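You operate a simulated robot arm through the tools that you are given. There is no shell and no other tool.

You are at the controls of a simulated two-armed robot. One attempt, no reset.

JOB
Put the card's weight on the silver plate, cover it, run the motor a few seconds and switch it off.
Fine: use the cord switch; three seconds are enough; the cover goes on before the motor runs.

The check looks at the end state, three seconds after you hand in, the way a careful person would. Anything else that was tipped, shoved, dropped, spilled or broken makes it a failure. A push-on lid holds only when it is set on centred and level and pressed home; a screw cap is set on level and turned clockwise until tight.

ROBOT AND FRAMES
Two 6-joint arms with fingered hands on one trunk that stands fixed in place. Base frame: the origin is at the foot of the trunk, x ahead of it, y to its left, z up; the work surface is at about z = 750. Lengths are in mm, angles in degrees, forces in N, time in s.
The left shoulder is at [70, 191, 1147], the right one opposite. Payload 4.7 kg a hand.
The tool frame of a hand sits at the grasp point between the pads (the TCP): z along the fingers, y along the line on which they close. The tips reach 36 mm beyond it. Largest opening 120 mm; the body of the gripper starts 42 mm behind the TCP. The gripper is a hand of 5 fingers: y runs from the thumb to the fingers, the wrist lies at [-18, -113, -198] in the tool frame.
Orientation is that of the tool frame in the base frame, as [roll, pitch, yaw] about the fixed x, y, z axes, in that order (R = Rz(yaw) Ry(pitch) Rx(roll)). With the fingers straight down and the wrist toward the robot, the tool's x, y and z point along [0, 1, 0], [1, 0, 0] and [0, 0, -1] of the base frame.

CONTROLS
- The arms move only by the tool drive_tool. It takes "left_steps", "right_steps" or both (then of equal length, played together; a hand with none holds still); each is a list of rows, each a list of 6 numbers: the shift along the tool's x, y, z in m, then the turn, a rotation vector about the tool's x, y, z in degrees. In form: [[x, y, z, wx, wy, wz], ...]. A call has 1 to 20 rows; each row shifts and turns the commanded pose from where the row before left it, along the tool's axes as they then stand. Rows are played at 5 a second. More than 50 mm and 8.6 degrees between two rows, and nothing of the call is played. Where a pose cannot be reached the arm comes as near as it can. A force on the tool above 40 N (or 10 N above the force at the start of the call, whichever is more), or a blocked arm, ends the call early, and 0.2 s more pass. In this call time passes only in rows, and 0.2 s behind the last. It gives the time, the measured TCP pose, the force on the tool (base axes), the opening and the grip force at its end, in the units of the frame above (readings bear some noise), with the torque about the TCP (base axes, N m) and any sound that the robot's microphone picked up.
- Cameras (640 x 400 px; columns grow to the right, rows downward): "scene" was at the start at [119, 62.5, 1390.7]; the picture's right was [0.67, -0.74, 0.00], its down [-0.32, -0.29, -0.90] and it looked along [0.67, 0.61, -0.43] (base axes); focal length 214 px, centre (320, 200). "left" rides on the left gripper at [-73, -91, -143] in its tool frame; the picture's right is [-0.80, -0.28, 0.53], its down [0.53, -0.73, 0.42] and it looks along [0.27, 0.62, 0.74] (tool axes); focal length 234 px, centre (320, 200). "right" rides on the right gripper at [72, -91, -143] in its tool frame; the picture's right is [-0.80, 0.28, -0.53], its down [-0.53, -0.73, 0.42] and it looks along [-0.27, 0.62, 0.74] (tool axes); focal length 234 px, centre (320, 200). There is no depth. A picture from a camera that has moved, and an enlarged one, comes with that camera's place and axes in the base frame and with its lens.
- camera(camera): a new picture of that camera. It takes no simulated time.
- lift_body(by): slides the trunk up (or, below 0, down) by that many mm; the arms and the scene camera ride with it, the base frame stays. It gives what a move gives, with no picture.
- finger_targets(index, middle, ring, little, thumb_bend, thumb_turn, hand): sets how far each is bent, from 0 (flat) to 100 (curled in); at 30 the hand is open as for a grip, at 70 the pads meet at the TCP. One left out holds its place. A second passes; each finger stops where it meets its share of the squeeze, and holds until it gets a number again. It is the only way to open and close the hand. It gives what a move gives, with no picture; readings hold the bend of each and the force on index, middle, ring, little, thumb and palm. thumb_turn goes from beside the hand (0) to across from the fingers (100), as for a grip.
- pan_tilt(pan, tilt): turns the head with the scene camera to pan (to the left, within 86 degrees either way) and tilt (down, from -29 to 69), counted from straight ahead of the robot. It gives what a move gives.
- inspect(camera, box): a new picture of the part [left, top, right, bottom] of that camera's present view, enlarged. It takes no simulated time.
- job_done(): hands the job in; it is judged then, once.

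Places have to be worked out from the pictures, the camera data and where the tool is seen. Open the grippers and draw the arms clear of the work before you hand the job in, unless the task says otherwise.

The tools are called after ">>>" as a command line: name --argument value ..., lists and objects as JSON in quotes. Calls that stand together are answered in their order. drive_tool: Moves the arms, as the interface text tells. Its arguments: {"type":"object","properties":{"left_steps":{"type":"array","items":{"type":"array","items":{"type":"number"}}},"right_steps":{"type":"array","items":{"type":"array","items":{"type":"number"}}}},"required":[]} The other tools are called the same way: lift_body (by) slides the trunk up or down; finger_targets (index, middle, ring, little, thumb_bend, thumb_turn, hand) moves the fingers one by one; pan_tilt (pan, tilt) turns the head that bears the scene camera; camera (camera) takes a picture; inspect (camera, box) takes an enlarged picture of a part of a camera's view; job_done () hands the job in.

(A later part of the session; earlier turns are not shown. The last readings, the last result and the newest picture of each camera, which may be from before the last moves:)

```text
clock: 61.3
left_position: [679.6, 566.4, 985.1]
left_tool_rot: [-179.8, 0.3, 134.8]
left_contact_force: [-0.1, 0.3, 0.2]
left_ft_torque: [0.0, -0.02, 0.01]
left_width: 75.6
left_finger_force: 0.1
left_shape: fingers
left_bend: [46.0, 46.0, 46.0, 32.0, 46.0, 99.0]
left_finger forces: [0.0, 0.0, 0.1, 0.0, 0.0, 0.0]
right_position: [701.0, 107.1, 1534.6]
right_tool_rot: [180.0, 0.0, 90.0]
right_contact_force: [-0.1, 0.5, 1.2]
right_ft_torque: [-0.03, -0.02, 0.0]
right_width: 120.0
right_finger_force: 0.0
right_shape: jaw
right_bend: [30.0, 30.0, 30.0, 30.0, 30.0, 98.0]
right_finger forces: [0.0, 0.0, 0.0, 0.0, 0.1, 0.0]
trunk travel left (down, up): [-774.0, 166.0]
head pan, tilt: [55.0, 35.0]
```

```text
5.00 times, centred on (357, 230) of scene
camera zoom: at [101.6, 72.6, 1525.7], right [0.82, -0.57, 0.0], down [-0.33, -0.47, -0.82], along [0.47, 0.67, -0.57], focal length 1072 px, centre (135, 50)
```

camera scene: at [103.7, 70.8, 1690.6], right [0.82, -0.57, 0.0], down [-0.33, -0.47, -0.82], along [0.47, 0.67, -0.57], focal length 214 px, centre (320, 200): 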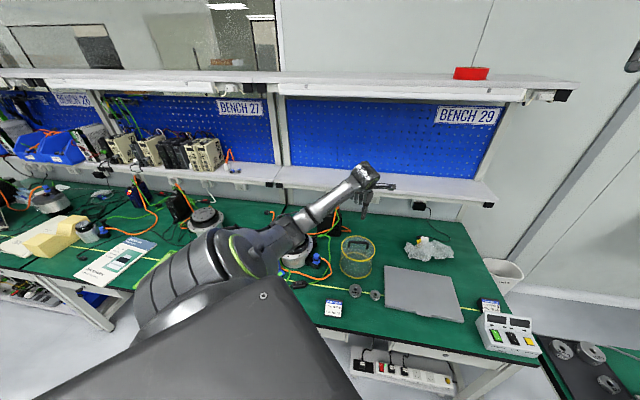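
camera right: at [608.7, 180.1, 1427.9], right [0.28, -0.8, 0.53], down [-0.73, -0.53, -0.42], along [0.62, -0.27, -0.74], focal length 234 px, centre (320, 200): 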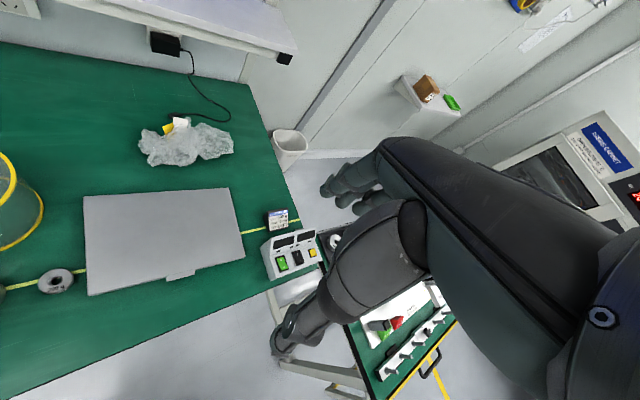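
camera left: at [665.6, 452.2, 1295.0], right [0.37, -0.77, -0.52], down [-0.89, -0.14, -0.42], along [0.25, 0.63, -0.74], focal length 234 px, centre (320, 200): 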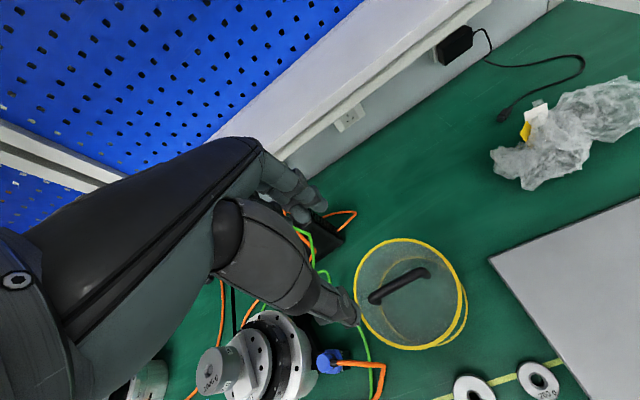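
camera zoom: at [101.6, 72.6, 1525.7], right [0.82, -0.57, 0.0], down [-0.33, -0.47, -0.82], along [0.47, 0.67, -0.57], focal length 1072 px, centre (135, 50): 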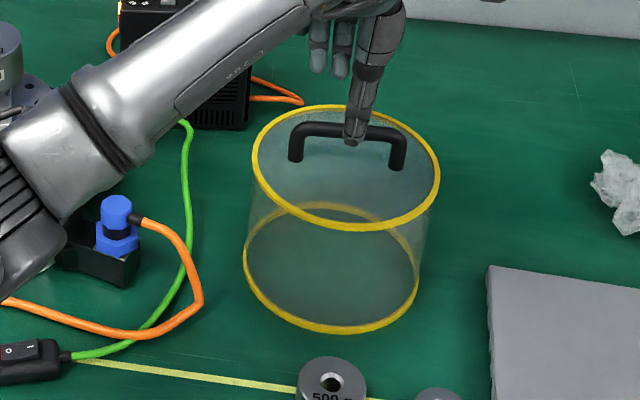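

Fingers straddle the bar properly. I lower 53 more so the pads come to the bar (TCP ≈ 932).

>>> lift_body --by -35

>>> drive_tool --left_steps '[[0, 0, 0.006, 0, 0, 0], [0, 0, 0.006, 0, 0, 0], [0, 0, 0.006, 0, 0, 0]]'

>>> inspect --camera "left" --box '[220, 130, 480, 360]'

>>> inspect --camera "scene" --box '[325, 190, 389, 270]'

```text
clock: 62.1
left_position: [678.5, 567.2, 951.5]
left_tool_rot: [-179.8, 0.2, 134.8]
left_contact_force: [-0.3, 0.6, -0.5]
left_ft_torque: [0.06, 0.01, 0.03]
left_width: 75.5
left_finger_force: 0.0
left_shape: fingers
left_bend: [46.0, 46.0, 46.0, 32.0, 46.0, 99.0]
left_finger forces: [0.0, 0.0, 0.1, 0.1, 0.1, 0.1]
right_position: [700.6, 106.3, 1499.6]
right_tool_rot: [-180.0, -0.1, 90.0]
right_contact_force: [-1.0, 0.3, 1.4]
right_ft_torque: [0.03, 0.02, -0.02]
right_width: 119.7
right_finger_force: 0.1
right_shape: jaw
right_bend: [30.0, 30.0, 30.0, 30.0, 30.0, 98.0]
right_finger forces: [0.1, 0.1, 0.1, 0.1, 0.0, 0.1]
trunk travel left (down, up): [-739.0, 201.0]
head pan, tilt: [55.0, 35.0]
```

```text
clock: 62.9
left_position: [677.9, 569.3, 933.9]
left_tool_rot: [-179.4, 0.6, 134.6]
left_contact_force: [-0.5, 0.0, 0.6]
left_ft_torque: [-0.02, -0.02, 0.03]
left_width: 75.6
left_finger_force: 0.1
left_shape: fingers
left_bend: [46.0, 46.0, 46.0, 32.0, 46.0, 99.0]
left_finger forces: [0.0, 0.1, 0.0, 0.0, 0.0, 0.1]
right_position: [700.0, 107.5, 1500.2]
right_tool_rot: [-180.0, -0.2, 90.0]
right_contact_force: [-0.4, 0.2, -0.2]
right_ft_torque: [0.0, 0.0, -0.02]
right_width: 119.9
right_finger_force: 0.0
right_shape: jaw
right_bend: [30.0, 30.0, 30.0, 30.0, 30.0, 98.0]
right_finger forces: [0.0, 0.1, 0.0, 0.1, 0.0, 0.1]
trunk travel left (down, up): [-739.0, 201.0]
head pan, tilt: [55.0, 35.0]
```

```text
1.74 times, centred on (350, 245) of left
camera zoom: at [664.3, 455.5, 1080.0], right [0.37, -0.78, -0.51], down [-0.9, -0.14, -0.42], along [0.26, 0.61, -0.75], focal length 407 px, centre (268, 122)
```

zoom: 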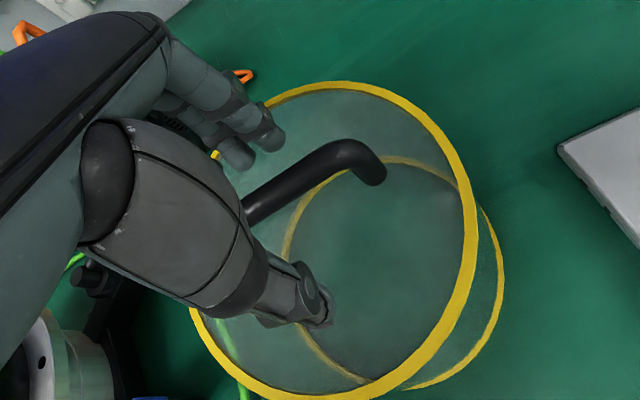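

```text
5.00 times, centred on (357, 230) of scene
camera zoom: at [101.7, 72.8, 1490.6], right [0.82, -0.57, 0.0], down [-0.33, -0.47, -0.82], along [0.47, 0.67, -0.57], focal length 1072 px, centre (135, 50)
```

zoom: 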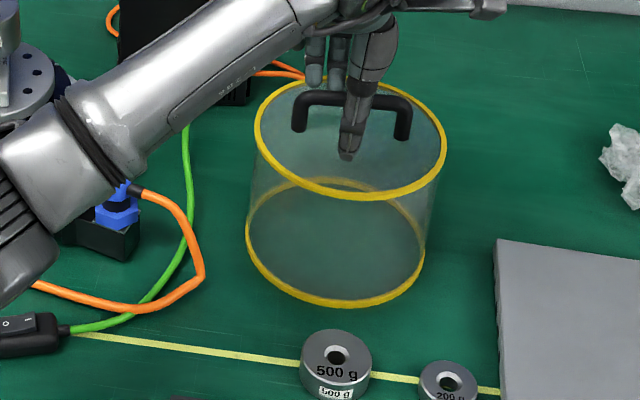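

In place around the bar. I close index, middle, ring and thumb.

>>> finger_targets --hand "left" --index 75 --middle 75 --ring 75 --thumb_bend 75

>>> inspect --camera "left" --box '[220, 130, 480, 360]'

>>> inspect --camera "scene" --box '[325, 190, 389, 270]'

```text
clock: 63.9
left_position: [676.9, 568.4, 932.7]
left_tool_rot: [-179.4, 0.6, 134.6]
left_contact_force: [-0.7, -0.3, -2.7]
left_ft_torque: [0.0, 0.01, -0.01]
left_width: 0.0
left_finger_force: 5.5
left_shape: fingers
left_bend: [74.0, 75.0, 75.0, 32.0, 72.0, 100.0]
left_finger forces: [0.0, 1.7, 1.2, 0.1, 8.7, 0.1]
right_position: [701.2, 107.6, 1499.4]
right_tool_rot: [-180.0, 0.1, 90.0]
right_contact_force: [0.0, 0.0, 0.4]
right_ft_torque: [-0.01, 0.01, -0.02]
right_width: 119.8
right_finger_force: 0.1
right_shape: jaw
right_bend: [30.0, 30.0, 30.0, 30.0, 30.0, 98.0]
right_finger forces: [0.0, 0.1, 0.1, 0.1, 0.0, 0.1]
trunk travel left (down, up): [-739.0, 201.0]
head pan, tilt: [55.0, 35.0]
```

```text
1.74 times, centred on (350, 245) of left
camera zoom: at [664.5, 455.5, 1079.8], right [0.37, -0.78, -0.51], down [-0.9, -0.14, -0.42], along [0.25, 0.61, -0.75], focal length 407 px, centre (268, 122)
```

zoom: 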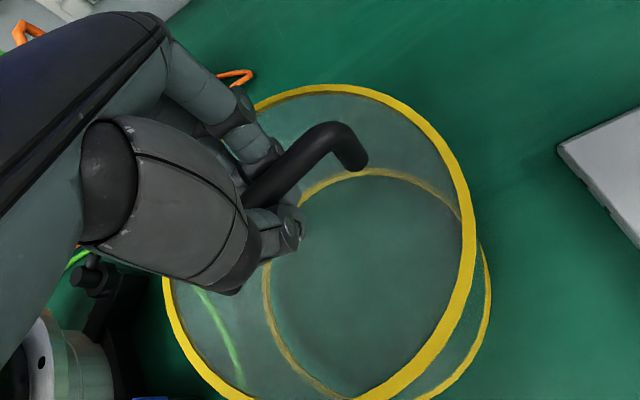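

```text
5.00 times, centred on (357, 230) of scene
camera zoom: at [102.0, 72.9, 1490.6], right [0.82, -0.57, 0.0], down [-0.33, -0.47, -0.82], along [0.47, 0.67, -0.57], focal length 1072 px, centre (135, 50)
```

zoom: 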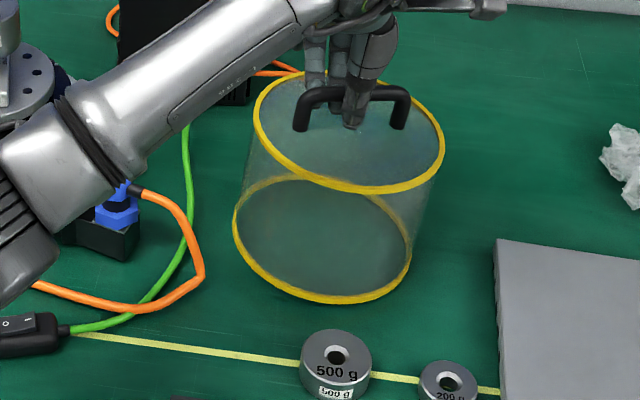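

The fingers closed under the bar and tilted the cover a little — the bar lay too near the fingertips. I open again, let the cover settle, and regrip slightly lower.

>>> finger_targets --hand "left" --index 60 --middle 60 --ring 60 --thumb_bend 60

>>> finger_targets --hand "left" --index 48 --middle 48 --ring 48 --thumb_bend 48

>>> inspect --camera "left" --box '[220, 130, 480, 360]'

>>> inspect --camera "scene" --box '[325, 190, 389, 270]'

```text
clock: 64.9
left_position: [678.0, 568.9, 933.2]
left_tool_rot: [-179.4, 0.6, 134.5]
left_contact_force: [-0.6, 0.5, -1.2]
left_ft_torque: [-0.02, 0.0, 0.0]
left_width: 32.3
left_finger_force: 0.2
left_shape: fingers
left_bend: [60.0, 60.0, 60.0, 32.0, 60.0, 100.0]
left_finger forces: [0.0, 0.0, 0.0, 0.0, 0.0, 0.0]
right_position: [699.4, 105.9, 1499.7]
right_tool_rot: [-179.9, 0.0, 90.1]
right_contact_force: [0.1, -1.2, -1.0]
right_ft_torque: [0.03, -0.01, -0.01]
right_width: 119.6
right_finger_force: 0.1
right_shape: jaw
right_bend: [30.0, 30.0, 30.0, 30.0, 30.0, 98.0]
right_finger forces: [0.0, 0.0, 0.0, 0.1, 0.0, 0.1]
trunk travel left (down, up): [-739.0, 201.0]
head pan, tilt: [55.0, 35.0]
```

```text
clock: 65.9
left_position: [678.9, 569.4, 934.5]
left_tool_rot: [-179.4, 0.5, 134.7]
left_contact_force: [-0.1, 1.1, -0.4]
left_ft_torque: [0.01, -0.02, -0.02]
left_width: 68.2
left_finger_force: 0.1
left_shape: fingers
left_bend: [48.0, 48.0, 48.0, 32.0, 48.0, 100.0]
left_finger forces: [0.0, 0.0, 0.0, 0.1, 0.0, 0.0]
right_position: [699.8, 106.9, 1498.8]
right_tool_rot: [-180.0, -0.1, 90.0]
right_contact_force: [0.0, -0.4, 0.1]
right_ft_torque: [0.0, -0.05, -0.02]
right_width: 119.9
right_finger_force: 0.1
right_shape: jaw
right_bend: [30.0, 30.0, 30.0, 30.0, 30.0, 98.0]
right_finger forces: [0.0, 0.0, 0.0, 0.0, 0.1, 0.0]
trunk travel left (down, up): [-739.0, 201.0]
head pan, tilt: [55.0, 35.0]
```

```text
1.74 times, centred on (350, 245) of left
camera zoom: at [664.3, 455.3, 1080.2], right [0.37, -0.78, -0.51], down [-0.9, -0.14, -0.42], along [0.25, 0.61, -0.75], focal length 407 px, centre (268, 122)
```

zoom: 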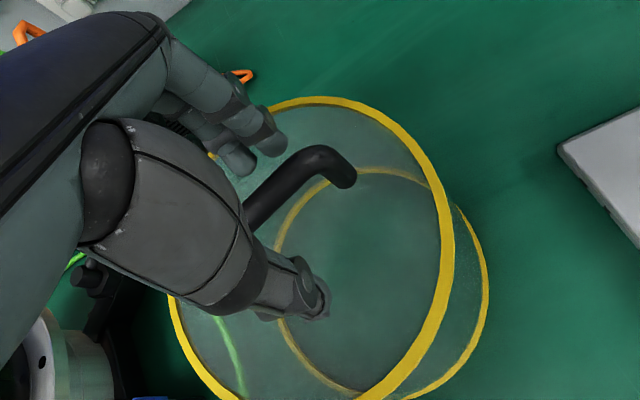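

```text
5.00 times, centred on (357, 230) of scene
camera zoom: at [101.7, 72.6, 1490.6], right [0.82, -0.57, 0.0], down [-0.33, -0.47, -0.82], along [0.47, 0.67, -0.57], focal length 1072 px, centre (135, 50)
```

zoom: 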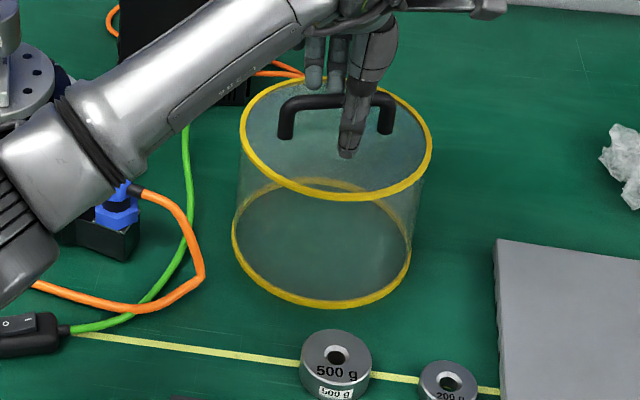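

The cover settled level, shifted about 12 mm left and turned ~5°. I raise the hand a little, shift and turn to match, then lower by the trunk so the pads are nearer the bar.

>>> drive_tool --left_steps '[[0, 0, -0.025, 0, 0, 0], [0, 0, -0.025, 0, 0, 0], [0.006, -0.001, 0, 0, 0, 0], [0.006, -0.001, 0, 0, 0, 0], [0, 0, 0, 0, 0, -5.0], [0, 0, 0, 0, 0, 0]]'

>>> inspect --camera "left" --box '[220, 130, 480, 360]'

```text
clock: 67.3
left_position: [669.0, 574.0, 982.4]
left_tool_rot: [-179.8, 0.2, 139.9]
left_contact_force: [-0.6, 0.0, 0.0]
left_ft_torque: [-0.01, 0.0, 0.0]
left_width: 68.4
left_finger_force: 0.0
left_shape: fingers
left_bend: [48.0, 48.0, 48.0, 32.0, 48.0, 100.0]
left_finger forces: [0.1, 0.0, 0.0, 0.1, 0.0, 0.0]
right_position: [700.4, 105.5, 1499.2]
right_tool_rot: [-180.0, 0.0, 89.9]
right_contact_force: [-0.4, 0.3, -1.2]
right_ft_torque: [-0.01, -0.02, -0.01]
right_width: 119.9
right_finger_force: 0.1
right_shape: jaw
right_bend: [30.0, 30.0, 30.0, 30.0, 30.0, 98.0]
right_finger forces: [0.1, 0.0, 0.0, 0.0, 0.1, 0.0]
trunk travel left (down, up): [-739.0, 201.0]
head pan, tilt: [55.0, 35.0]
```

```text
1.74 times, centred on (350, 245) of left
camera zoom: at [666.1, 459.1, 1127.9], right [0.43, -0.73, -0.52], down [-0.88, -0.22, -0.42], along [0.2, 0.64, -0.74], focal length 407 px, centre (268, 122)
```

zoom: 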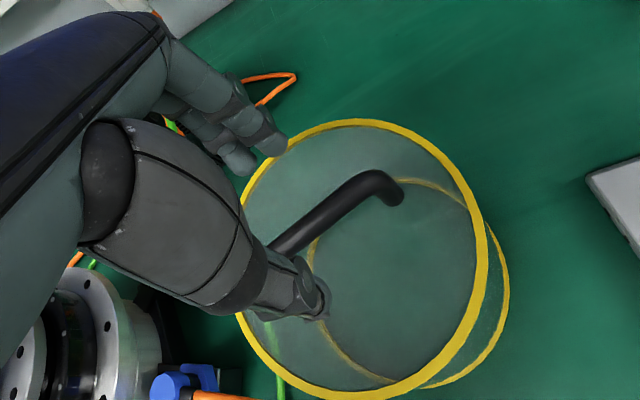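

The bar is still about 8° off the hand's x axis; I turn a further 8° and then lower by the trunk.

>>> drive_tool --left_steps '[[0, -0.001, 0, 0, 0, -4.0], [0, 0, 0, 0, 0, -4.0], [0, 0, 0, 0, 0, 0]]'

>>> lift_body --by -35

>>> inspect --camera "left" --box '[220, 130, 480, 360]'

>>> inspect --camera "scene" --box '[325, 180, 389, 260]'

```text
clock: 68.1
left_position: [652.7, 589.3, 993.1]
left_tool_rot: [-179.2, 0.6, 147.6]
left_contact_force: [0.0, 0.1, -0.4]
left_ft_torque: [-0.01, -0.02, 0.02]
left_width: 68.6
left_finger_force: 0.0
left_shape: fingers
left_bend: [48.0, 48.0, 48.0, 32.0, 48.0, 100.0]
left_finger forces: [0.0, 0.0, 0.0, 0.1, 0.0, 0.0]
left hand out of reach, approached as far as the arm can: row 1, 2
right_position: [701.6, 107.7, 1499.1]
right_tool_rot: [-179.9, -0.1, 90.0]
right_contact_force: [0.3, -0.2, -0.5]
right_ft_torque: [-0.01, -0.02, 0.0]
right_width: 119.8
right_finger_force: 0.1
right_shape: jaw
right_bend: [30.0, 30.0, 30.0, 30.0, 30.0, 98.0]
right_finger forces: [0.0, 0.0, 0.0, 0.0, 0.1, 0.0]
trunk travel left (down, up): [-739.0, 201.0]
head pan, tilt: [55.0, 35.0]
```

```text
clock: 68.9
left_position: [652.2, 588.7, 958.4]
left_tool_rot: [-179.2, 0.6, 147.6]
left_contact_force: [-1.2, 0.7, 0.2]
left_ft_torque: [0.0, 0.01, 0.03]
left_width: 68.5
left_finger_force: 0.0
left_shape: fingers
left_bend: [48.0, 48.0, 48.0, 32.0, 48.0, 100.0]
left_finger forces: [0.0, 0.0, 0.0, 0.0, 0.0, 0.0]
right_position: [698.6, 107.2, 1464.5]
right_tool_rot: [180.0, 0.0, 90.0]
right_contact_force: [0.4, -1.2, -0.4]
right_ft_torque: [0.0, -0.01, 0.01]
right_width: 119.8
right_finger_force: 0.0
right_shape: jaw
right_bend: [30.0, 30.0, 30.0, 30.0, 30.0, 98.0]
right_finger forces: [0.0, 0.1, 0.0, 0.0, 0.0, 0.1]
trunk travel left (down, up): [-704.0, 236.0]
head pan, tilt: [55.0, 35.0]
```

```text
1.74 times, centred on (350, 245) of left
camera zoom: at [664.4, 475.8, 1104.9], right [0.53, -0.67, -0.51], down [-0.84, -0.34, -0.42], along [0.11, 0.65, -0.75], focal length 407 px, centre (268, 122)
```

zoom: 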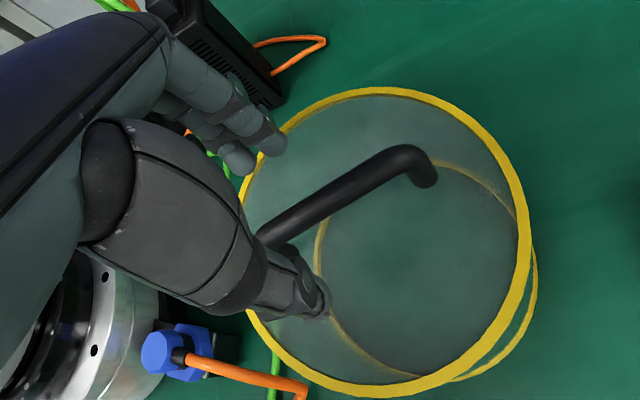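

```text
5.00 times, centred on (357, 220) of scene
camera zoom: at [101.1, 72.3, 1455.7], right [0.82, -0.57, 0.0], down [-0.33, -0.47, -0.82], along [0.47, 0.67, -0.57], focal length 1072 px, centre (135, 100)
```

zoom: 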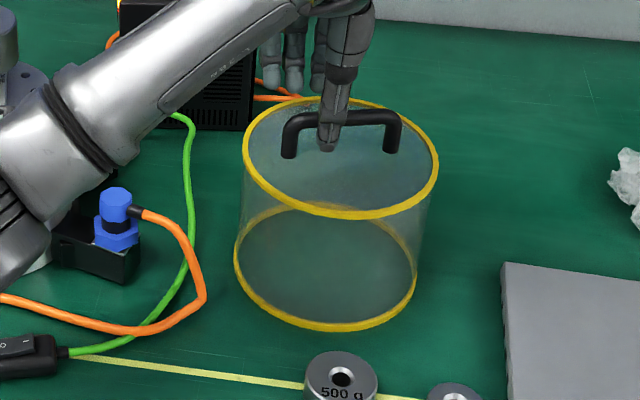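

That turn exceeded the arm's limit and displaced the hand. I rise, return to yaw 140 over the handle; the fingers close independently, so the small skew is acceptable.

>>> drive_tool --left_steps '[[0, 0, -0.02, 0, 0, 0], [0, 0, -0.02, 0, 0, 0], [0, 0, 0, 0, 0, 7.6], [-0.011, -0.0008, 0, 0, 0, 0], [-0.011, -0.0008, 0, 0, 0, 0], [0, 0, 0, 0, 0, 0]]'

>>> inspect --camera "left" --box '[220, 130, 480, 360]'

```text
clock: 70.3
left_position: [667.8, 574.8, 997.7]
left_tool_rot: [-179.3, 0.7, 139.9]
left_contact_force: [0.9, -0.2, 0.2]
left_ft_torque: [-0.01, 0.01, 0.01]
left_width: 68.4
left_finger_force: 0.0
left_shape: fingers
left_bend: [48.0, 48.0, 48.0, 32.0, 48.0, 100.0]
left_finger forces: [0.0, 0.0, 0.0, 0.0, 0.0, 0.1]
right_position: [700.0, 107.3, 1464.2]
right_tool_rot: [-180.0, 0.0, 90.2]
right_contact_force: [1.1, 1.0, -0.4]
right_ft_torque: [0.01, -0.02, -0.03]
right_width: 119.7
right_finger_force: 0.1
right_shape: jaw
right_bend: [30.0, 30.0, 30.0, 30.0, 30.0, 98.0]
right_finger forces: [0.0, 0.0, 0.0, 0.0, 0.0, 0.1]
trunk travel left (down, up): [-704.0, 236.0]
head pan, tilt: [55.0, 35.0]
```

```text
1.74 times, centred on (350, 245) of left
camera zoom: at [664.6, 461.0, 1144.7], right [0.44, -0.74, -0.51], down [-0.88, -0.23, -0.42], along [0.2, 0.63, -0.75], focal length 407 px, centre (268, 122)
```

zoom: 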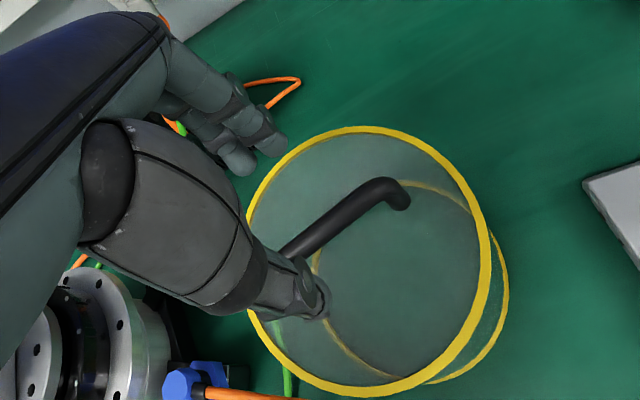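

Handle centred in the hand within ~2 mm. I remove the 1° tilt and lower by the trunk 62, leaving the last bit for a gentle step.

>>> drive_tool --left_steps '[[-0.002, 0, 0, -0.7, 0.7, 0], [0, 0, 0, 0, 0, 0]]'

>>> lift_body --by -62

>>> inspect --camera "left" --box '[220, 130, 480, 360]'

>>> inspect --camera "scene" --box '[325, 170, 389, 250]'

```text
clock: 70.9
left_position: [669.7, 572.7, 997.9]
left_tool_rot: [-180.0, 0.0, 140.0]
left_contact_force: [0.2, 0.1, 0.0]
left_ft_torque: [0.02, 0.02, 0.01]
left_width: 68.9
left_finger_force: 0.0
left_shape: fingers
left_bend: [48.0, 48.0, 48.0, 32.0, 48.0, 100.0]
left_finger forces: [0.1, 0.0, 0.0, 0.0, 0.1, 0.1]
right_position: [699.9, 108.2, 1465.3]
right_tool_rot: [180.0, 0.0, 89.9]
right_contact_force: [-0.6, 0.6, 0.1]
right_ft_torque: [-0.03, 0.0, 0.03]
right_width: 119.9
right_finger_force: 0.1
right_shape: jaw
right_bend: [30.0, 30.0, 30.0, 30.0, 30.0, 98.0]
right_finger forces: [0.0, 0.0, 0.1, 0.1, 0.0, 0.0]
trunk travel left (down, up): [-704.0, 236.0]
head pan, tilt: [55.0, 35.0]
```

```text
clock: 71.9
left_position: [669.3, 572.7, 937.6]
left_tool_rot: [-180.0, -0.1, 140.0]
left_contact_force: [0.2, -0.4, 0.4]
left_ft_torque: [0.03, -0.02, -0.01]
left_width: 68.6
left_finger_force: 0.1
left_shape: fingers
left_bend: [48.0, 48.0, 48.0, 32.0, 48.0, 100.0]
left_finger forces: [0.0, 0.0, 0.1, 0.0, 0.0, 0.0]
right_position: [700.3, 106.1, 1403.3]
right_tool_rot: [-180.0, -0.1, 90.0]
right_contact_force: [-0.3, 0.3, 0.5]
right_ft_torque: [-0.03, -0.01, 0.01]
right_width: 119.9
right_finger_force: 0.1
right_shape: jaw
right_bend: [30.0, 30.0, 30.0, 30.0, 30.0, 98.0]
right_finger forces: [0.0, 0.0, 0.0, 0.1, 0.0, 0.1]
trunk travel left (down, up): [-642.0, 298.0]
head pan, tilt: [55.0, 35.0]
```

```text
1.74 times, centred on (350, 245) of left
camera zoom: at [666.7, 456.5, 1080.8], right [0.44, -0.73, -0.53], down [-0.88, -0.22, -0.42], along [0.2, 0.65, -0.74], focal length 407 px, centre (268, 122)
```

zoom: 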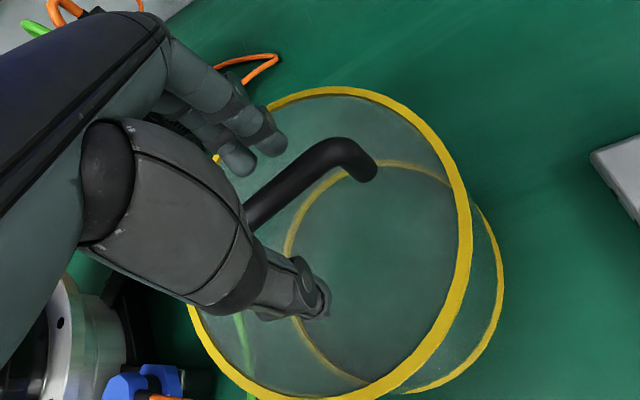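

```text
5.00 times, centred on (357, 210) of scene
camera zoom: at [101.4, 72.5, 1393.7], right [0.82, -0.57, 0.0], down [-0.33, -0.47, -0.82], along [0.47, 0.67, -0.57], focal length 1072 px, centre (135, 150)
```

zoom: 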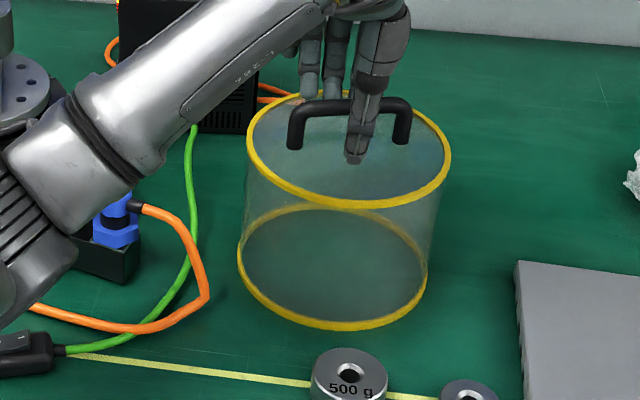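

I lower gently 12 mm more, checking for contact with the cover's top.

>>> drive_tool --left_steps '[[0, 0, 0.004, 0, 0, 0], [0, 0, 0.004, 0, 0, 0], [0, 0, 0.003, 0, 0, 0], [0, 0, 0, 0, 0, 0]]'

>>> inspect --camera "scene" --box '[341, 170, 373, 200]'

```text
clock: 72.9
left_position: [669.8, 572.5, 925.2]
left_tool_rot: [179.9, 0.0, 139.9]
left_contact_force: [0.6, 0.7, 2.0]
left_ft_torque: [0.1, -0.05, -0.02]
left_width: 68.5
left_finger_force: 1.2
left_shape: fingers
left_bend: [48.0, 48.0, 48.0, 32.0, 48.0, 100.0]
left_finger forces: [0.0, 1.5, 0.1, 0.1, 0.0, 0.1]
right_position: [700.2, 106.2, 1403.2]
right_tool_rot: [180.0, 0.0, 90.0]
right_contact_force: [-1.0, -0.2, -0.8]
right_ft_torque: [-0.02, 0.0, 0.01]
right_width: 119.8
right_finger_force: 0.0
right_shape: jaw
right_bend: [30.0, 30.0, 30.0, 30.0, 30.0, 98.0]
right_finger forces: [0.0, 0.1, 0.1, 0.0, 0.0, 0.0]
trunk travel left (down, up): [-642.0, 298.0]
head pan, tilt: [55.0, 35.0]
```

```text
13.33 times, centred on (357, 185) of scene
camera zoom: at [101.5, 72.4, 1393.6], right [0.82, -0.57, 0.0], down [-0.33, -0.47, -0.82], along [0.47, 0.67, -0.57], focal length 2860 px, centre (-173, 400)
```

zoom: 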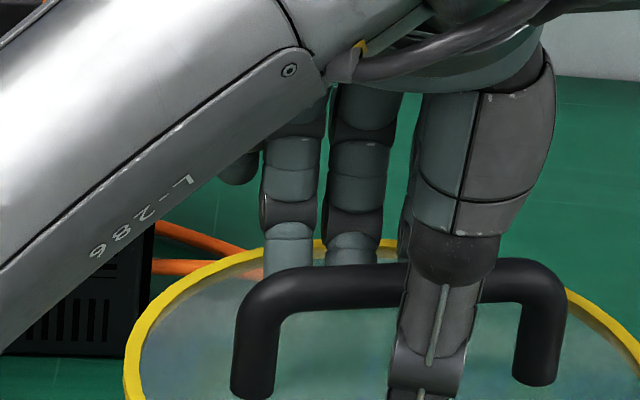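

A fingertip just touches the top. I rise 1.5 mm and close in stages.

>>> drive_tool --left_steps '[[0, 0, -0.0015, 0, 0, 0]]'

>>> finger_targets --hand "left" --index 60 --middle 60 --ring 60 --thumb_bend 60

>>> inspect --camera "scene" --box '[341, 170, 373, 200]'

>>> inspect --camera "left" --box '[240, 150, 400, 310]'

```text
clock: 73.3
left_position: [670.3, 573.7, 926.8]
left_tool_rot: [-179.9, -0.1, 140.0]
left_contact_force: [0.1, 0.4, 0.4]
left_ft_torque: [-0.01, 0.02, -0.04]
left_width: 68.7
left_finger_force: 0.1
left_shape: fingers
left_bend: [48.0, 48.0, 48.0, 32.0, 48.0, 100.0]
left_finger forces: [0.0, 0.0, 0.0, 0.1, 0.0, 0.0]
right_position: [700.1, 107.2, 1402.4]
right_tool_rot: [-180.0, 0.0, 90.0]
right_contact_force: [0.5, 0.2, 0.3]
right_ft_torque: [0.02, 0.0, -0.02]
right_width: 119.7
right_finger_force: 0.1
right_shape: jaw
right_bend: [30.0, 30.0, 30.0, 30.0, 30.0, 98.0]
right_finger forces: [0.0, 0.1, 0.0, 0.0, 0.0, 0.1]
trunk travel left (down, up): [-642.0, 298.0]
head pan, tilt: [55.0, 35.0]
```

```text
clock: 74.3
left_position: [670.2, 572.8, 926.6]
left_tool_rot: [-180.0, 0.0, 140.0]
left_contact_force: [-0.6, 0.7, 0.1]
left_ft_torque: [0.01, 0.02, 0.01]
left_width: 33.3
left_finger_force: 0.1
left_shape: fingers
left_bend: [60.0, 60.0, 60.0, 32.0, 60.0, 100.0]
left_finger forces: [0.0, 0.0, 0.0, 0.0, 0.1, 0.0]
right_position: [700.2, 106.0, 1402.7]
right_tool_rot: [-179.9, 0.0, 90.1]
right_contact_force: [0.2, -0.2, 0.1]
right_ft_torque: [-0.02, 0.01, 0.02]
right_width: 119.9
right_finger_force: 0.0
right_shape: jaw
right_bend: [30.0, 30.0, 30.0, 30.0, 30.0, 98.0]
right_finger forces: [0.0, 0.0, 0.0, 0.1, 0.1, 0.0]
trunk travel left (down, up): [-642.0, 298.0]
head pan, tilt: [55.0, 35.0]
```

```text
13.33 times, centred on (357, 185) of scene
camera zoom: at [101.7, 72.6, 1393.6], right [0.82, -0.57, 0.0], down [-0.33, -0.47, -0.82], along [0.47, 0.67, -0.57], focal length 2860 px, centre (-173, 400)
```

zoom: 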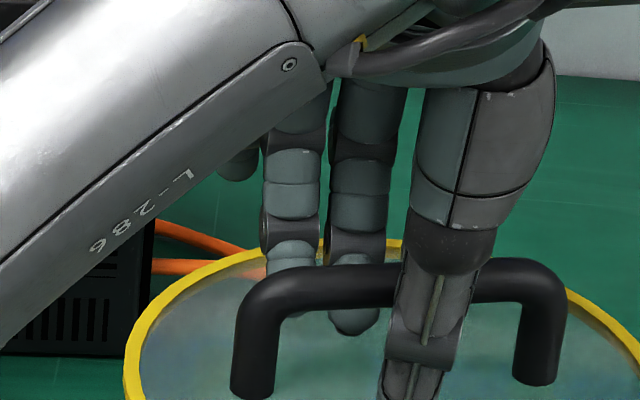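

```text
2.50 times, centred on (320, 230) of left
camera zoom: at [667.0, 456.7, 1071.0], right [0.44, -0.73, -0.53], down [-0.88, -0.22, -0.42], along [0.19, 0.65, -0.74], focal length 585 px, centre (320, 125)
```

zoom: 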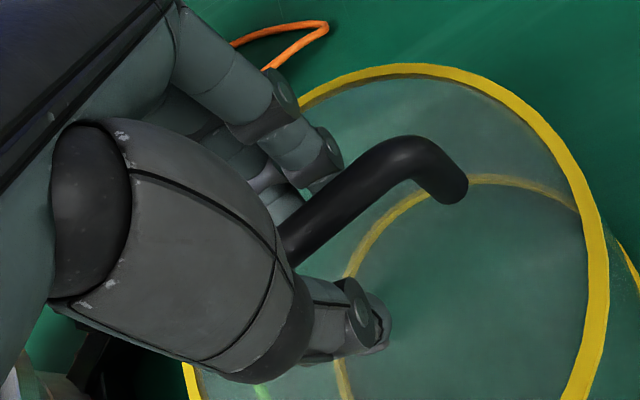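

The bar is well inside the grip. I close to a firm hold.

>>> finger_targets --hand "left" --index 75 --middle 75 --ring 75 --thumb_bend 75

>>> inspect --camera "scene" --box '[325, 170, 389, 250]'

>>> inspect --camera "left" --box '[240, 150, 400, 310]'

```text
clock: 75.3
left_position: [669.8, 573.3, 926.2]
left_tool_rot: [-179.9, 0.0, 140.0]
left_contact_force: [-0.4, 0.3, -2.7]
left_ft_torque: [-0.02, -0.03, -0.01]
left_width: 0.1
left_finger_force: 0.8
left_shape: fingers
left_bend: [74.0, 74.0, 75.0, 32.0, 72.0, 100.0]
left_finger forces: [0.3, 0.0, 1.5, 0.0, 0.1, 0.0]
right_position: [700.8, 107.0, 1402.2]
right_tool_rot: [-180.0, 0.0, 89.9]
right_contact_force: [-0.3, 0.6, -0.3]
right_ft_torque: [0.01, -0.03, 0.07]
right_width: 119.8
right_finger_force: 0.0
right_shape: jaw
right_bend: [30.0, 30.0, 30.0, 30.0, 30.0, 98.0]
right_finger forces: [0.1, 0.1, 0.0, 0.0, 0.1, 0.0]
trunk travel left (down, up): [-642.0, 298.0]
head pan, tilt: [55.0, 35.0]
```

```text
5.00 times, centred on (357, 210) of scene
camera zoom: at [102.0, 72.8, 1393.6], right [0.82, -0.57, 0.0], down [-0.33, -0.47, -0.82], along [0.47, 0.67, -0.57], focal length 1072 px, centre (135, 150)
```

zoom: 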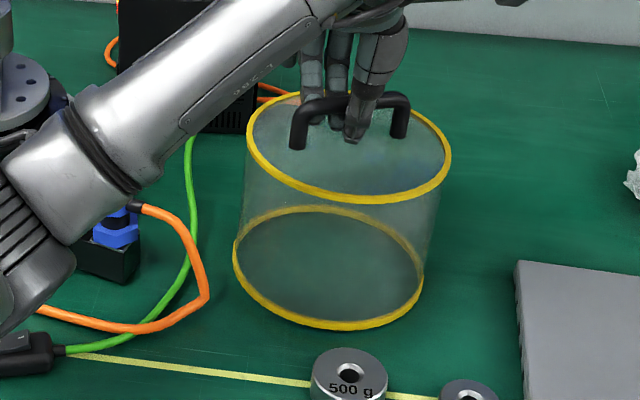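

```text
2.50 times, centred on (320, 230) of left
camera zoom: at [667.2, 456.9, 1070.7], right [0.44, -0.73, -0.53], down [-0.88, -0.22, -0.42], along [0.19, 0.65, -0.74], focal length 585 px, centre (320, 125)
```

zoom: 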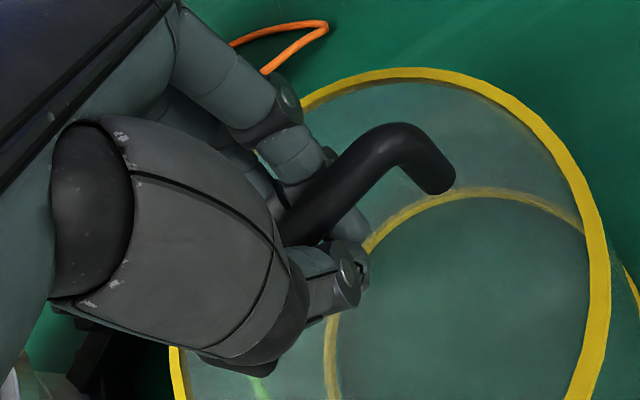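

The fingers hook under the bar and carry the cover (2.7 N). I try the hook hold: lift 20 mm by trunk and look at how level it hangs.

>>> lift_body --by 20

>>> inspect --camera "scene" --box '[325, 170, 389, 250]'

>>> inspect --camera "left" --box '[220, 130, 480, 360]'

```text
clock: 76.0
left_position: [670.3, 574.3, 946.5]
left_tool_rot: [-180.0, 0.0, 140.0]
left_contact_force: [0.5, 0.4, -2.3]
left_ft_torque: [-0.04, -0.03, 0.01]
left_width: 0.0
left_finger_force: 1.0
left_shape: fingers
left_bend: [74.0, 74.0, 75.0, 32.0, 72.0, 100.0]
left_finger forces: [0.4, 0.1, 1.0, 0.0, 0.0, 0.1]
right_position: [701.3, 107.3, 1421.6]
right_tool_rot: [-179.9, 0.0, 90.0]
right_contact_force: [0.0, -0.1, 0.3]
right_ft_torque: [-0.03, 0.02, 0.02]
right_width: 119.6
right_finger_force: 0.1
right_shape: jaw
right_bend: [30.0, 30.0, 30.0, 30.0, 30.0, 98.0]
right_finger forces: [0.0, 0.0, 0.0, 0.0, 0.1, 0.1]
trunk travel left (down, up): [-662.0, 278.0]
head pan, tilt: [55.0, 35.0]
```

```text
5.00 times, centred on (357, 210) of scene
camera zoom: at [102.2, 73.0, 1413.5], right [0.82, -0.57, 0.0], down [-0.33, -0.47, -0.82], along [0.47, 0.67, -0.57], focal length 1072 px, centre (135, 150)
```

zoom: 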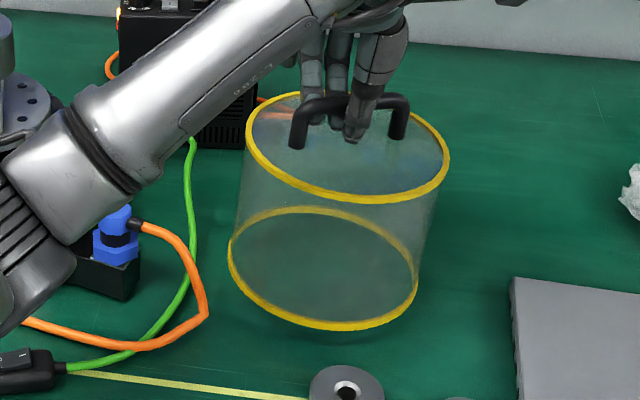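

```text
1.74 times, centred on (350, 245) of left
camera zoom: at [667.4, 457.0, 1090.6], right [0.44, -0.73, -0.53], down [-0.88, -0.22, -0.42], along [0.19, 0.65, -0.74], focal length 407 px, centre (268, 122)
```

zoom: 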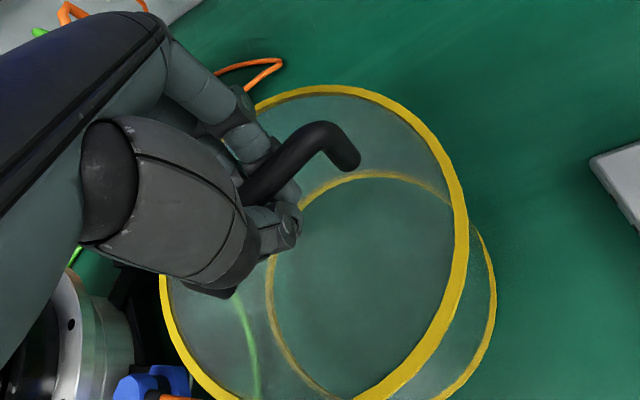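

The cover (≈0.25 kg) hangs securely but about 3.7° off level, left side high. I tilt the hand about its y axis to level it, then look again.

>>> drive_tool --left_steps '[[0, 0, -0.005, 0, -1.8, 0], [0, 0, 0, 0, -1.8, 0], [0, 0, 0, 0, 0, 0]]'

>>> inspect --camera "scene" --box '[325, 170, 389, 250]'

>>> inspect --camera "left" --box '[220, 130, 480, 360]'

```text
clock: 76.8
left_position: [669.8, 573.7, 951.0]
left_tool_rot: [-179.9, 3.6, 140.1]
left_contact_force: [0.1, 0.3, -2.6]
left_ft_torque: [0.02, -0.01, 0.0]
left_width: 0.0
left_finger_force: 0.4
left_shape: fingers
left_bend: [74.0, 74.0, 75.0, 32.0, 72.0, 100.0]
left_finger forces: [0.4, 0.0, 0.7, 0.0, 0.0, 0.0]
right_position: [701.6, 106.3, 1422.5]
right_tool_rot: [-179.9, -0.1, 90.0]
right_contact_force: [0.2, -0.9, -0.3]
right_ft_torque: [0.01, 0.04, 0.02]
right_width: 119.7
right_finger_force: 0.0
right_shape: jaw
right_bend: [30.0, 30.0, 30.0, 30.0, 30.0, 98.0]
right_finger forces: [0.1, 0.0, 0.0, 0.0, 0.0, 0.1]
trunk travel left (down, up): [-662.0, 278.0]
head pan, tilt: [55.0, 35.0]
```

```text
5.00 times, centred on (357, 210) of scene
camera zoom: at [102.2, 72.7, 1413.5], right [0.82, -0.57, 0.0], down [-0.33, -0.47, -0.82], along [0.47, 0.67, -0.57], focal length 1072 px, centre (135, 150)
```

zoom: 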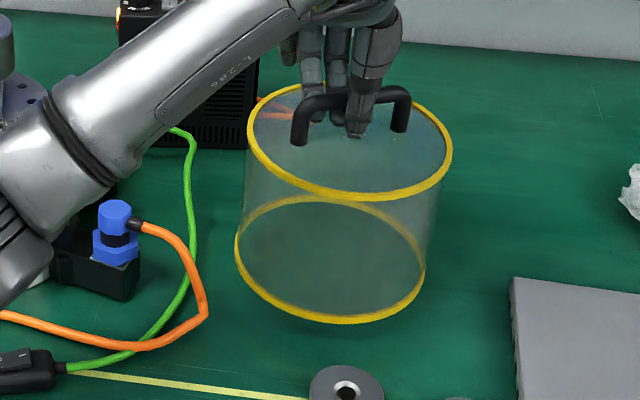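

```text
1.74 times, centred on (350, 245) of left
camera zoom: at [660.3, 462.8, 1099.9], right [0.46, -0.75, -0.47], down [-0.86, -0.24, -0.46], along [0.23, 0.62, -0.75], focal length 407 px, centre (268, 122)
```

zoom: 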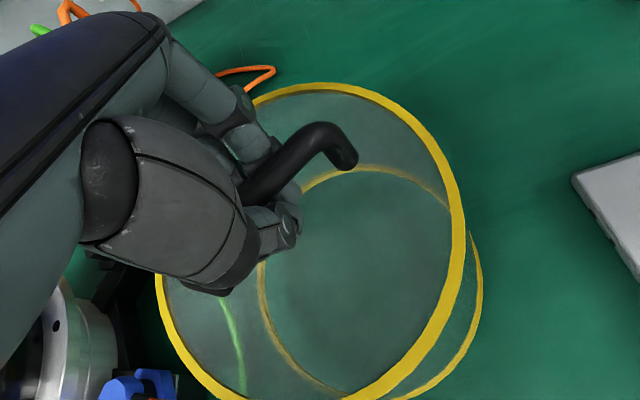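

Level within 1°. I lift high with the trunk (277) so the cover's bottom clears the weight.

>>> lift_body --by 277

>>> camera --camera "scene"

```text
clock: 79.6
left_position: [670.8, 573.9, 1228.8]
left_tool_rot: [180.0, 3.6, 140.0]
left_contact_force: [0.1, 0.6, -2.8]
left_ft_torque: [-0.01, 0.0, 0.01]
left_width: 0.2
left_finger_force: 0.5
left_shape: fingers
left_bend: [74.0, 74.0, 75.0, 32.0, 72.0, 100.0]
left_finger forces: [0.3, 0.0, 0.9, 0.0, 0.0, 0.0]
right_position: [701.5, 107.9, 1699.4]
right_tool_rot: [-179.9, 0.0, 90.0]
right_contact_force: [-0.6, -0.5, 0.2]
right_ft_torque: [-0.03, -0.01, 0.01]
right_width: 119.9
right_finger_force: 0.0
right_shape: jaw
right_bend: [30.0, 30.0, 30.0, 30.0, 30.0, 98.0]
right_finger forces: [0.0, 0.1, 0.0, 0.0, 0.0, 0.0]
trunk travel left (down, up): [-939.0, 1.0]
head pan, tilt: [55.0, 35.0]
```

```text
taken
camera scene: at [102.3, 73.1, 1690.5], right [0.82, -0.57, 0.0], down [-0.33, -0.47, -0.82], along [0.47, 0.67, -0.57], focal length 214 px, centre (320, 200)
```

scene: 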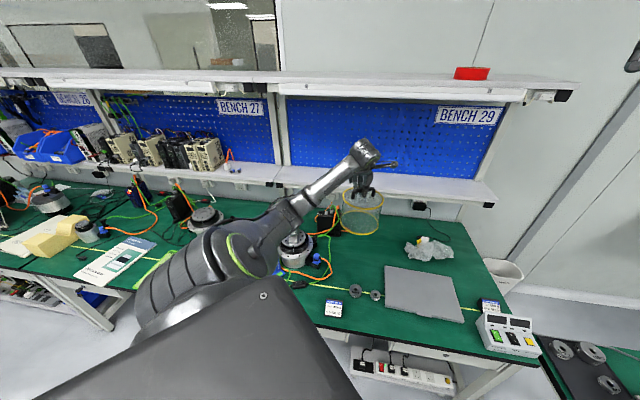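

Clear. I carry the cover toward the motor in moderate steps.

>>> drive_tool --left_steps '[[0.008, 0.0006, 0.0003, 0, 0, 0], [0.015, 0.0011, 0.0005, 0, 0, 0], [0.02, 0.0014, 0.0006, 0, 0, 0], [0.02, 0.0014, 0.0006, 0, 0, 0], [0.02, 0.0014, 0.0006, 0, 0, 0], [0.02, 0.0014, 0.0006, 0, 0, 0], [0.02, 0.0014, 0.0006, 0, 0, 0], [0.02, 0.0014, 0.0006, 0, 0, 0], [0.02, 0.0014, 0.0006, 0, 0, 0], [0.015, 0.0011, 0.0005, 0, 0, 0], [0.008, 0.0006, 0.0003, 0, 0, 0]]'

>>> camera --camera "scene"

>>> camera --camera "left"

```text
clock: 82.0
left_position: [536.1, 703.4, 1210.7]
left_tool_rot: [-179.9, 3.5, 140.0]
left_contact_force: [0.1, -0.1, -2.3]
left_ft_torque: [0.01, 0.02, -0.02]
left_width: 0.0
left_finger_force: 0.0
left_shape: fingers
left_bend: [74.0, 74.0, 75.0, 32.0, 72.0, 100.0]
left_finger forces: [0.4, 0.0, 0.8, 0.0, 0.1, 0.1]
right_position: [701.1, 107.2, 1698.9]
right_tool_rot: [179.9, 0.1, 89.9]
right_contact_force: [-0.5, 0.7, -0.2]
right_ft_torque: [0.01, -0.03, 0.0]
right_width: 119.9
right_finger_force: 0.0
right_shape: jaw
right_bend: [30.0, 30.0, 30.0, 30.0, 30.0, 98.0]
right_finger forces: [0.0, 0.0, 0.0, 0.0, 0.0, 0.1]
trunk travel left (down, up): [-939.0, 1.0]
head pan, tilt: [55.0, 35.0]
```

```text
taken
camera scene: at [101.8, 73.1, 1690.6], right [0.82, -0.57, 0.0], down [-0.33, -0.47, -0.82], along [0.47, 0.67, -0.57], focal length 214 px, centre (320, 200)
```

scene: 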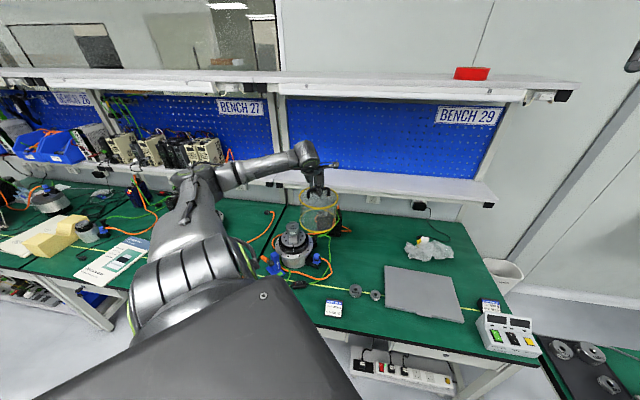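

```text
taken
camera left: at [526.5, 592.1, 1359.9], right [0.46, -0.75, -0.47], down [-0.86, -0.24, -0.46], along [0.23, 0.62, -0.75], focal length 234 px, centre (320, 200)
```

left: 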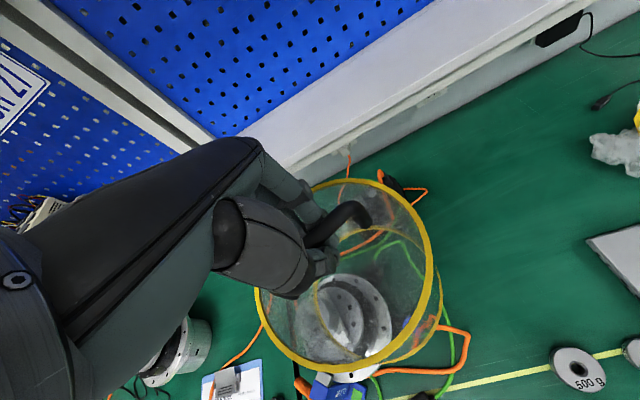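

Continuing to over the motor.

>>> drive_tool --left_steps '[[0.01, 0.0007, 0.0002, 0, 0, 0], [0.018, 0.0013, 0.0002, 0, 0, 0], [0.02, 0.0015, 0.0002, 0, 0, 0], [0.02, 0.0015, 0.0002, 0, 0, 0], [0.02, 0.0015, 0.0002, 0, 0, 0], [0.02, 0.0015, 0.0002, 0, 0, 0], [0.016, 0.0011, 0.0002, 0, 0, 0], [0.008, 0.0005, 0.0002, 0, 0, 0], [0, 0, 0, 0, 0, 0]]'

>>> inspect --camera "scene" --box '[255, 150, 351, 280]'

>>> camera --camera "left"

```text
clock: 84.0
left_position: [453.5, 783.9, 1201.9]
left_tool_rot: [-180.0, 3.6, 140.0]
left_contact_force: [-0.5, 0.2, -2.4]
left_ft_torque: [-0.01, 0.0, 0.01]
left_width: 0.1
left_finger_force: 0.1
left_shape: fingers
left_bend: [74.0, 74.0, 75.0, 32.0, 72.0, 100.0]
left_finger forces: [0.2, 0.0, 0.8, 0.0, 0.1, 0.0]
left hand out of reach, approached as far as the arm can: row 7, 8
right_position: [700.4, 108.1, 1700.0]
right_tool_rot: [179.9, 0.0, 90.1]
right_contact_force: [-0.4, 0.0, 0.5]
right_ft_torque: [-0.04, -0.03, 0.0]
right_width: 119.7
right_finger_force: 0.0
right_shape: jaw
right_bend: [30.0, 30.0, 30.0, 30.0, 30.0, 98.0]
right_finger forces: [0.1, 0.0, 0.1, 0.0, 0.1, 0.1]
trunk travel left (down, up): [-939.0, 1.0]
head pan, tilt: [55.0, 35.0]
```

```text
3.08 times, centred on (303, 215) of scene
camera zoom: at [101.3, 73.7, 1690.6], right [0.82, -0.57, 0.0], down [-0.33, -0.47, -0.82], along [0.47, 0.67, -0.57], focal length 660 px, centre (372, 154)
```

zoom: 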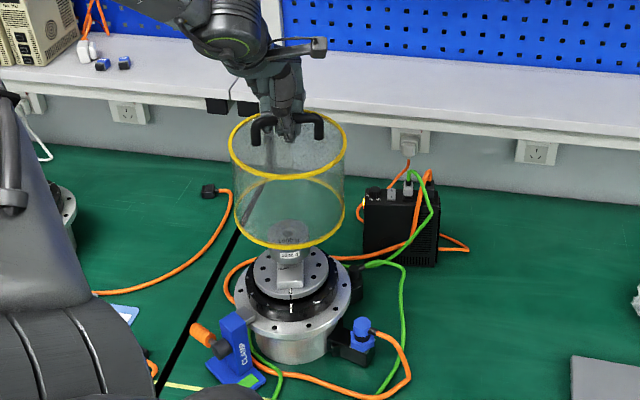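

```text
taken
camera left: at [443.9, 673.8, 1350.4], right [0.46, -0.75, -0.47], down [-0.86, -0.24, -0.46], along [0.23, 0.62, -0.75], focal length 234 px, centre (320, 200)
```

left: 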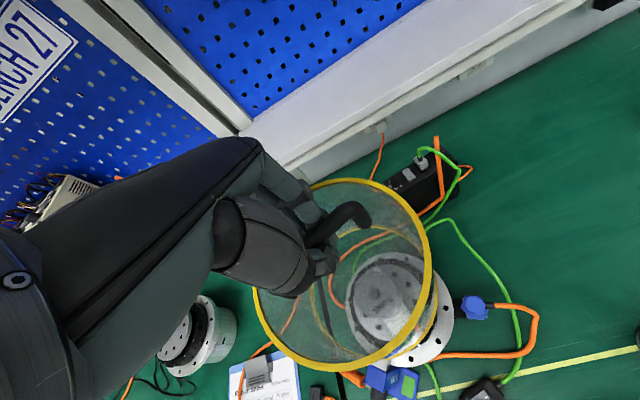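

Close to the limit; lowering a bit (the rim is still above the weight) gives more reach. I lower 18 mm and look closely.

>>> drive_tool --left_steps '[[0, 0, 0.006, 0, 0, 0], [0, 0, 0.006, 0, 0, 0], [0, 0, 0.006, 0, 0, 0], [0, 0, 0, 0, 0, 0]]'

>>> inspect --camera "scene" --box '[275, 180, 331, 240]'

>>> inspect --camera "left" --box '[240, 170, 480, 390]'

```text
clock: 85.0
left_position: [455.2, 782.5, 1184.3]
left_tool_rot: [179.9, 3.6, 140.0]
left_contact_force: [-0.8, 0.5, -3.2]
left_ft_torque: [0.04, -0.02, -0.03]
left_width: 0.0
left_finger_force: 0.1
left_shape: fingers
left_bend: [74.0, 74.0, 75.0, 32.0, 72.0, 100.0]
left_finger forces: [0.2, 0.1, 0.8, 0.0, 0.0, 0.0]
right_position: [701.0, 106.9, 1699.6]
right_tool_rot: [180.0, 0.0, 90.1]
right_contact_force: [-0.1, -0.5, 0.3]
right_ft_torque: [0.01, 0.03, 0.06]
right_width: 119.5
right_finger_force: 0.0
right_shape: jaw
right_bend: [30.0, 30.0, 30.0, 30.0, 30.0, 98.0]
right_finger forces: [0.1, 0.0, 0.0, 0.1, 0.1, 0.0]
trunk travel left (down, up): [-939.0, 1.0]
head pan, tilt: [55.0, 35.0]
```

```text
6.67 times, centred on (303, 210) of scene
camera zoom: at [102.0, 72.9, 1690.6], right [0.82, -0.57, 0.0], down [-0.33, -0.47, -0.82], along [0.47, 0.67, -0.57], focal length 1430 px, centre (433, 133)
```

zoom: 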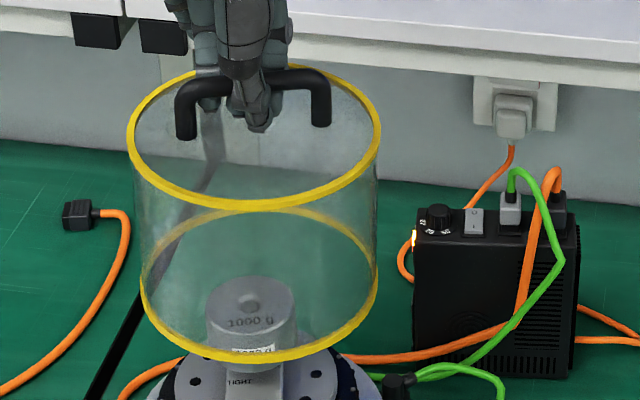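

```text
1.82 times, centred on (360, 280) of left
camera zoom: at [445.4, 672.3, 1332.2], right [0.46, -0.75, -0.47], down [-0.86, -0.24, -0.46], along [0.23, 0.62, -0.75], focal length 426 px, centre (247, 54)
```

zoom: 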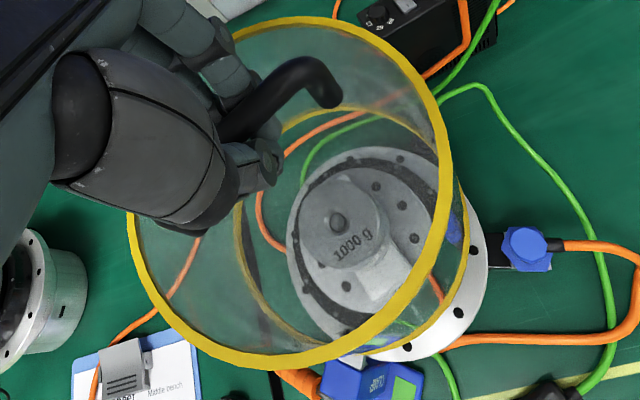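

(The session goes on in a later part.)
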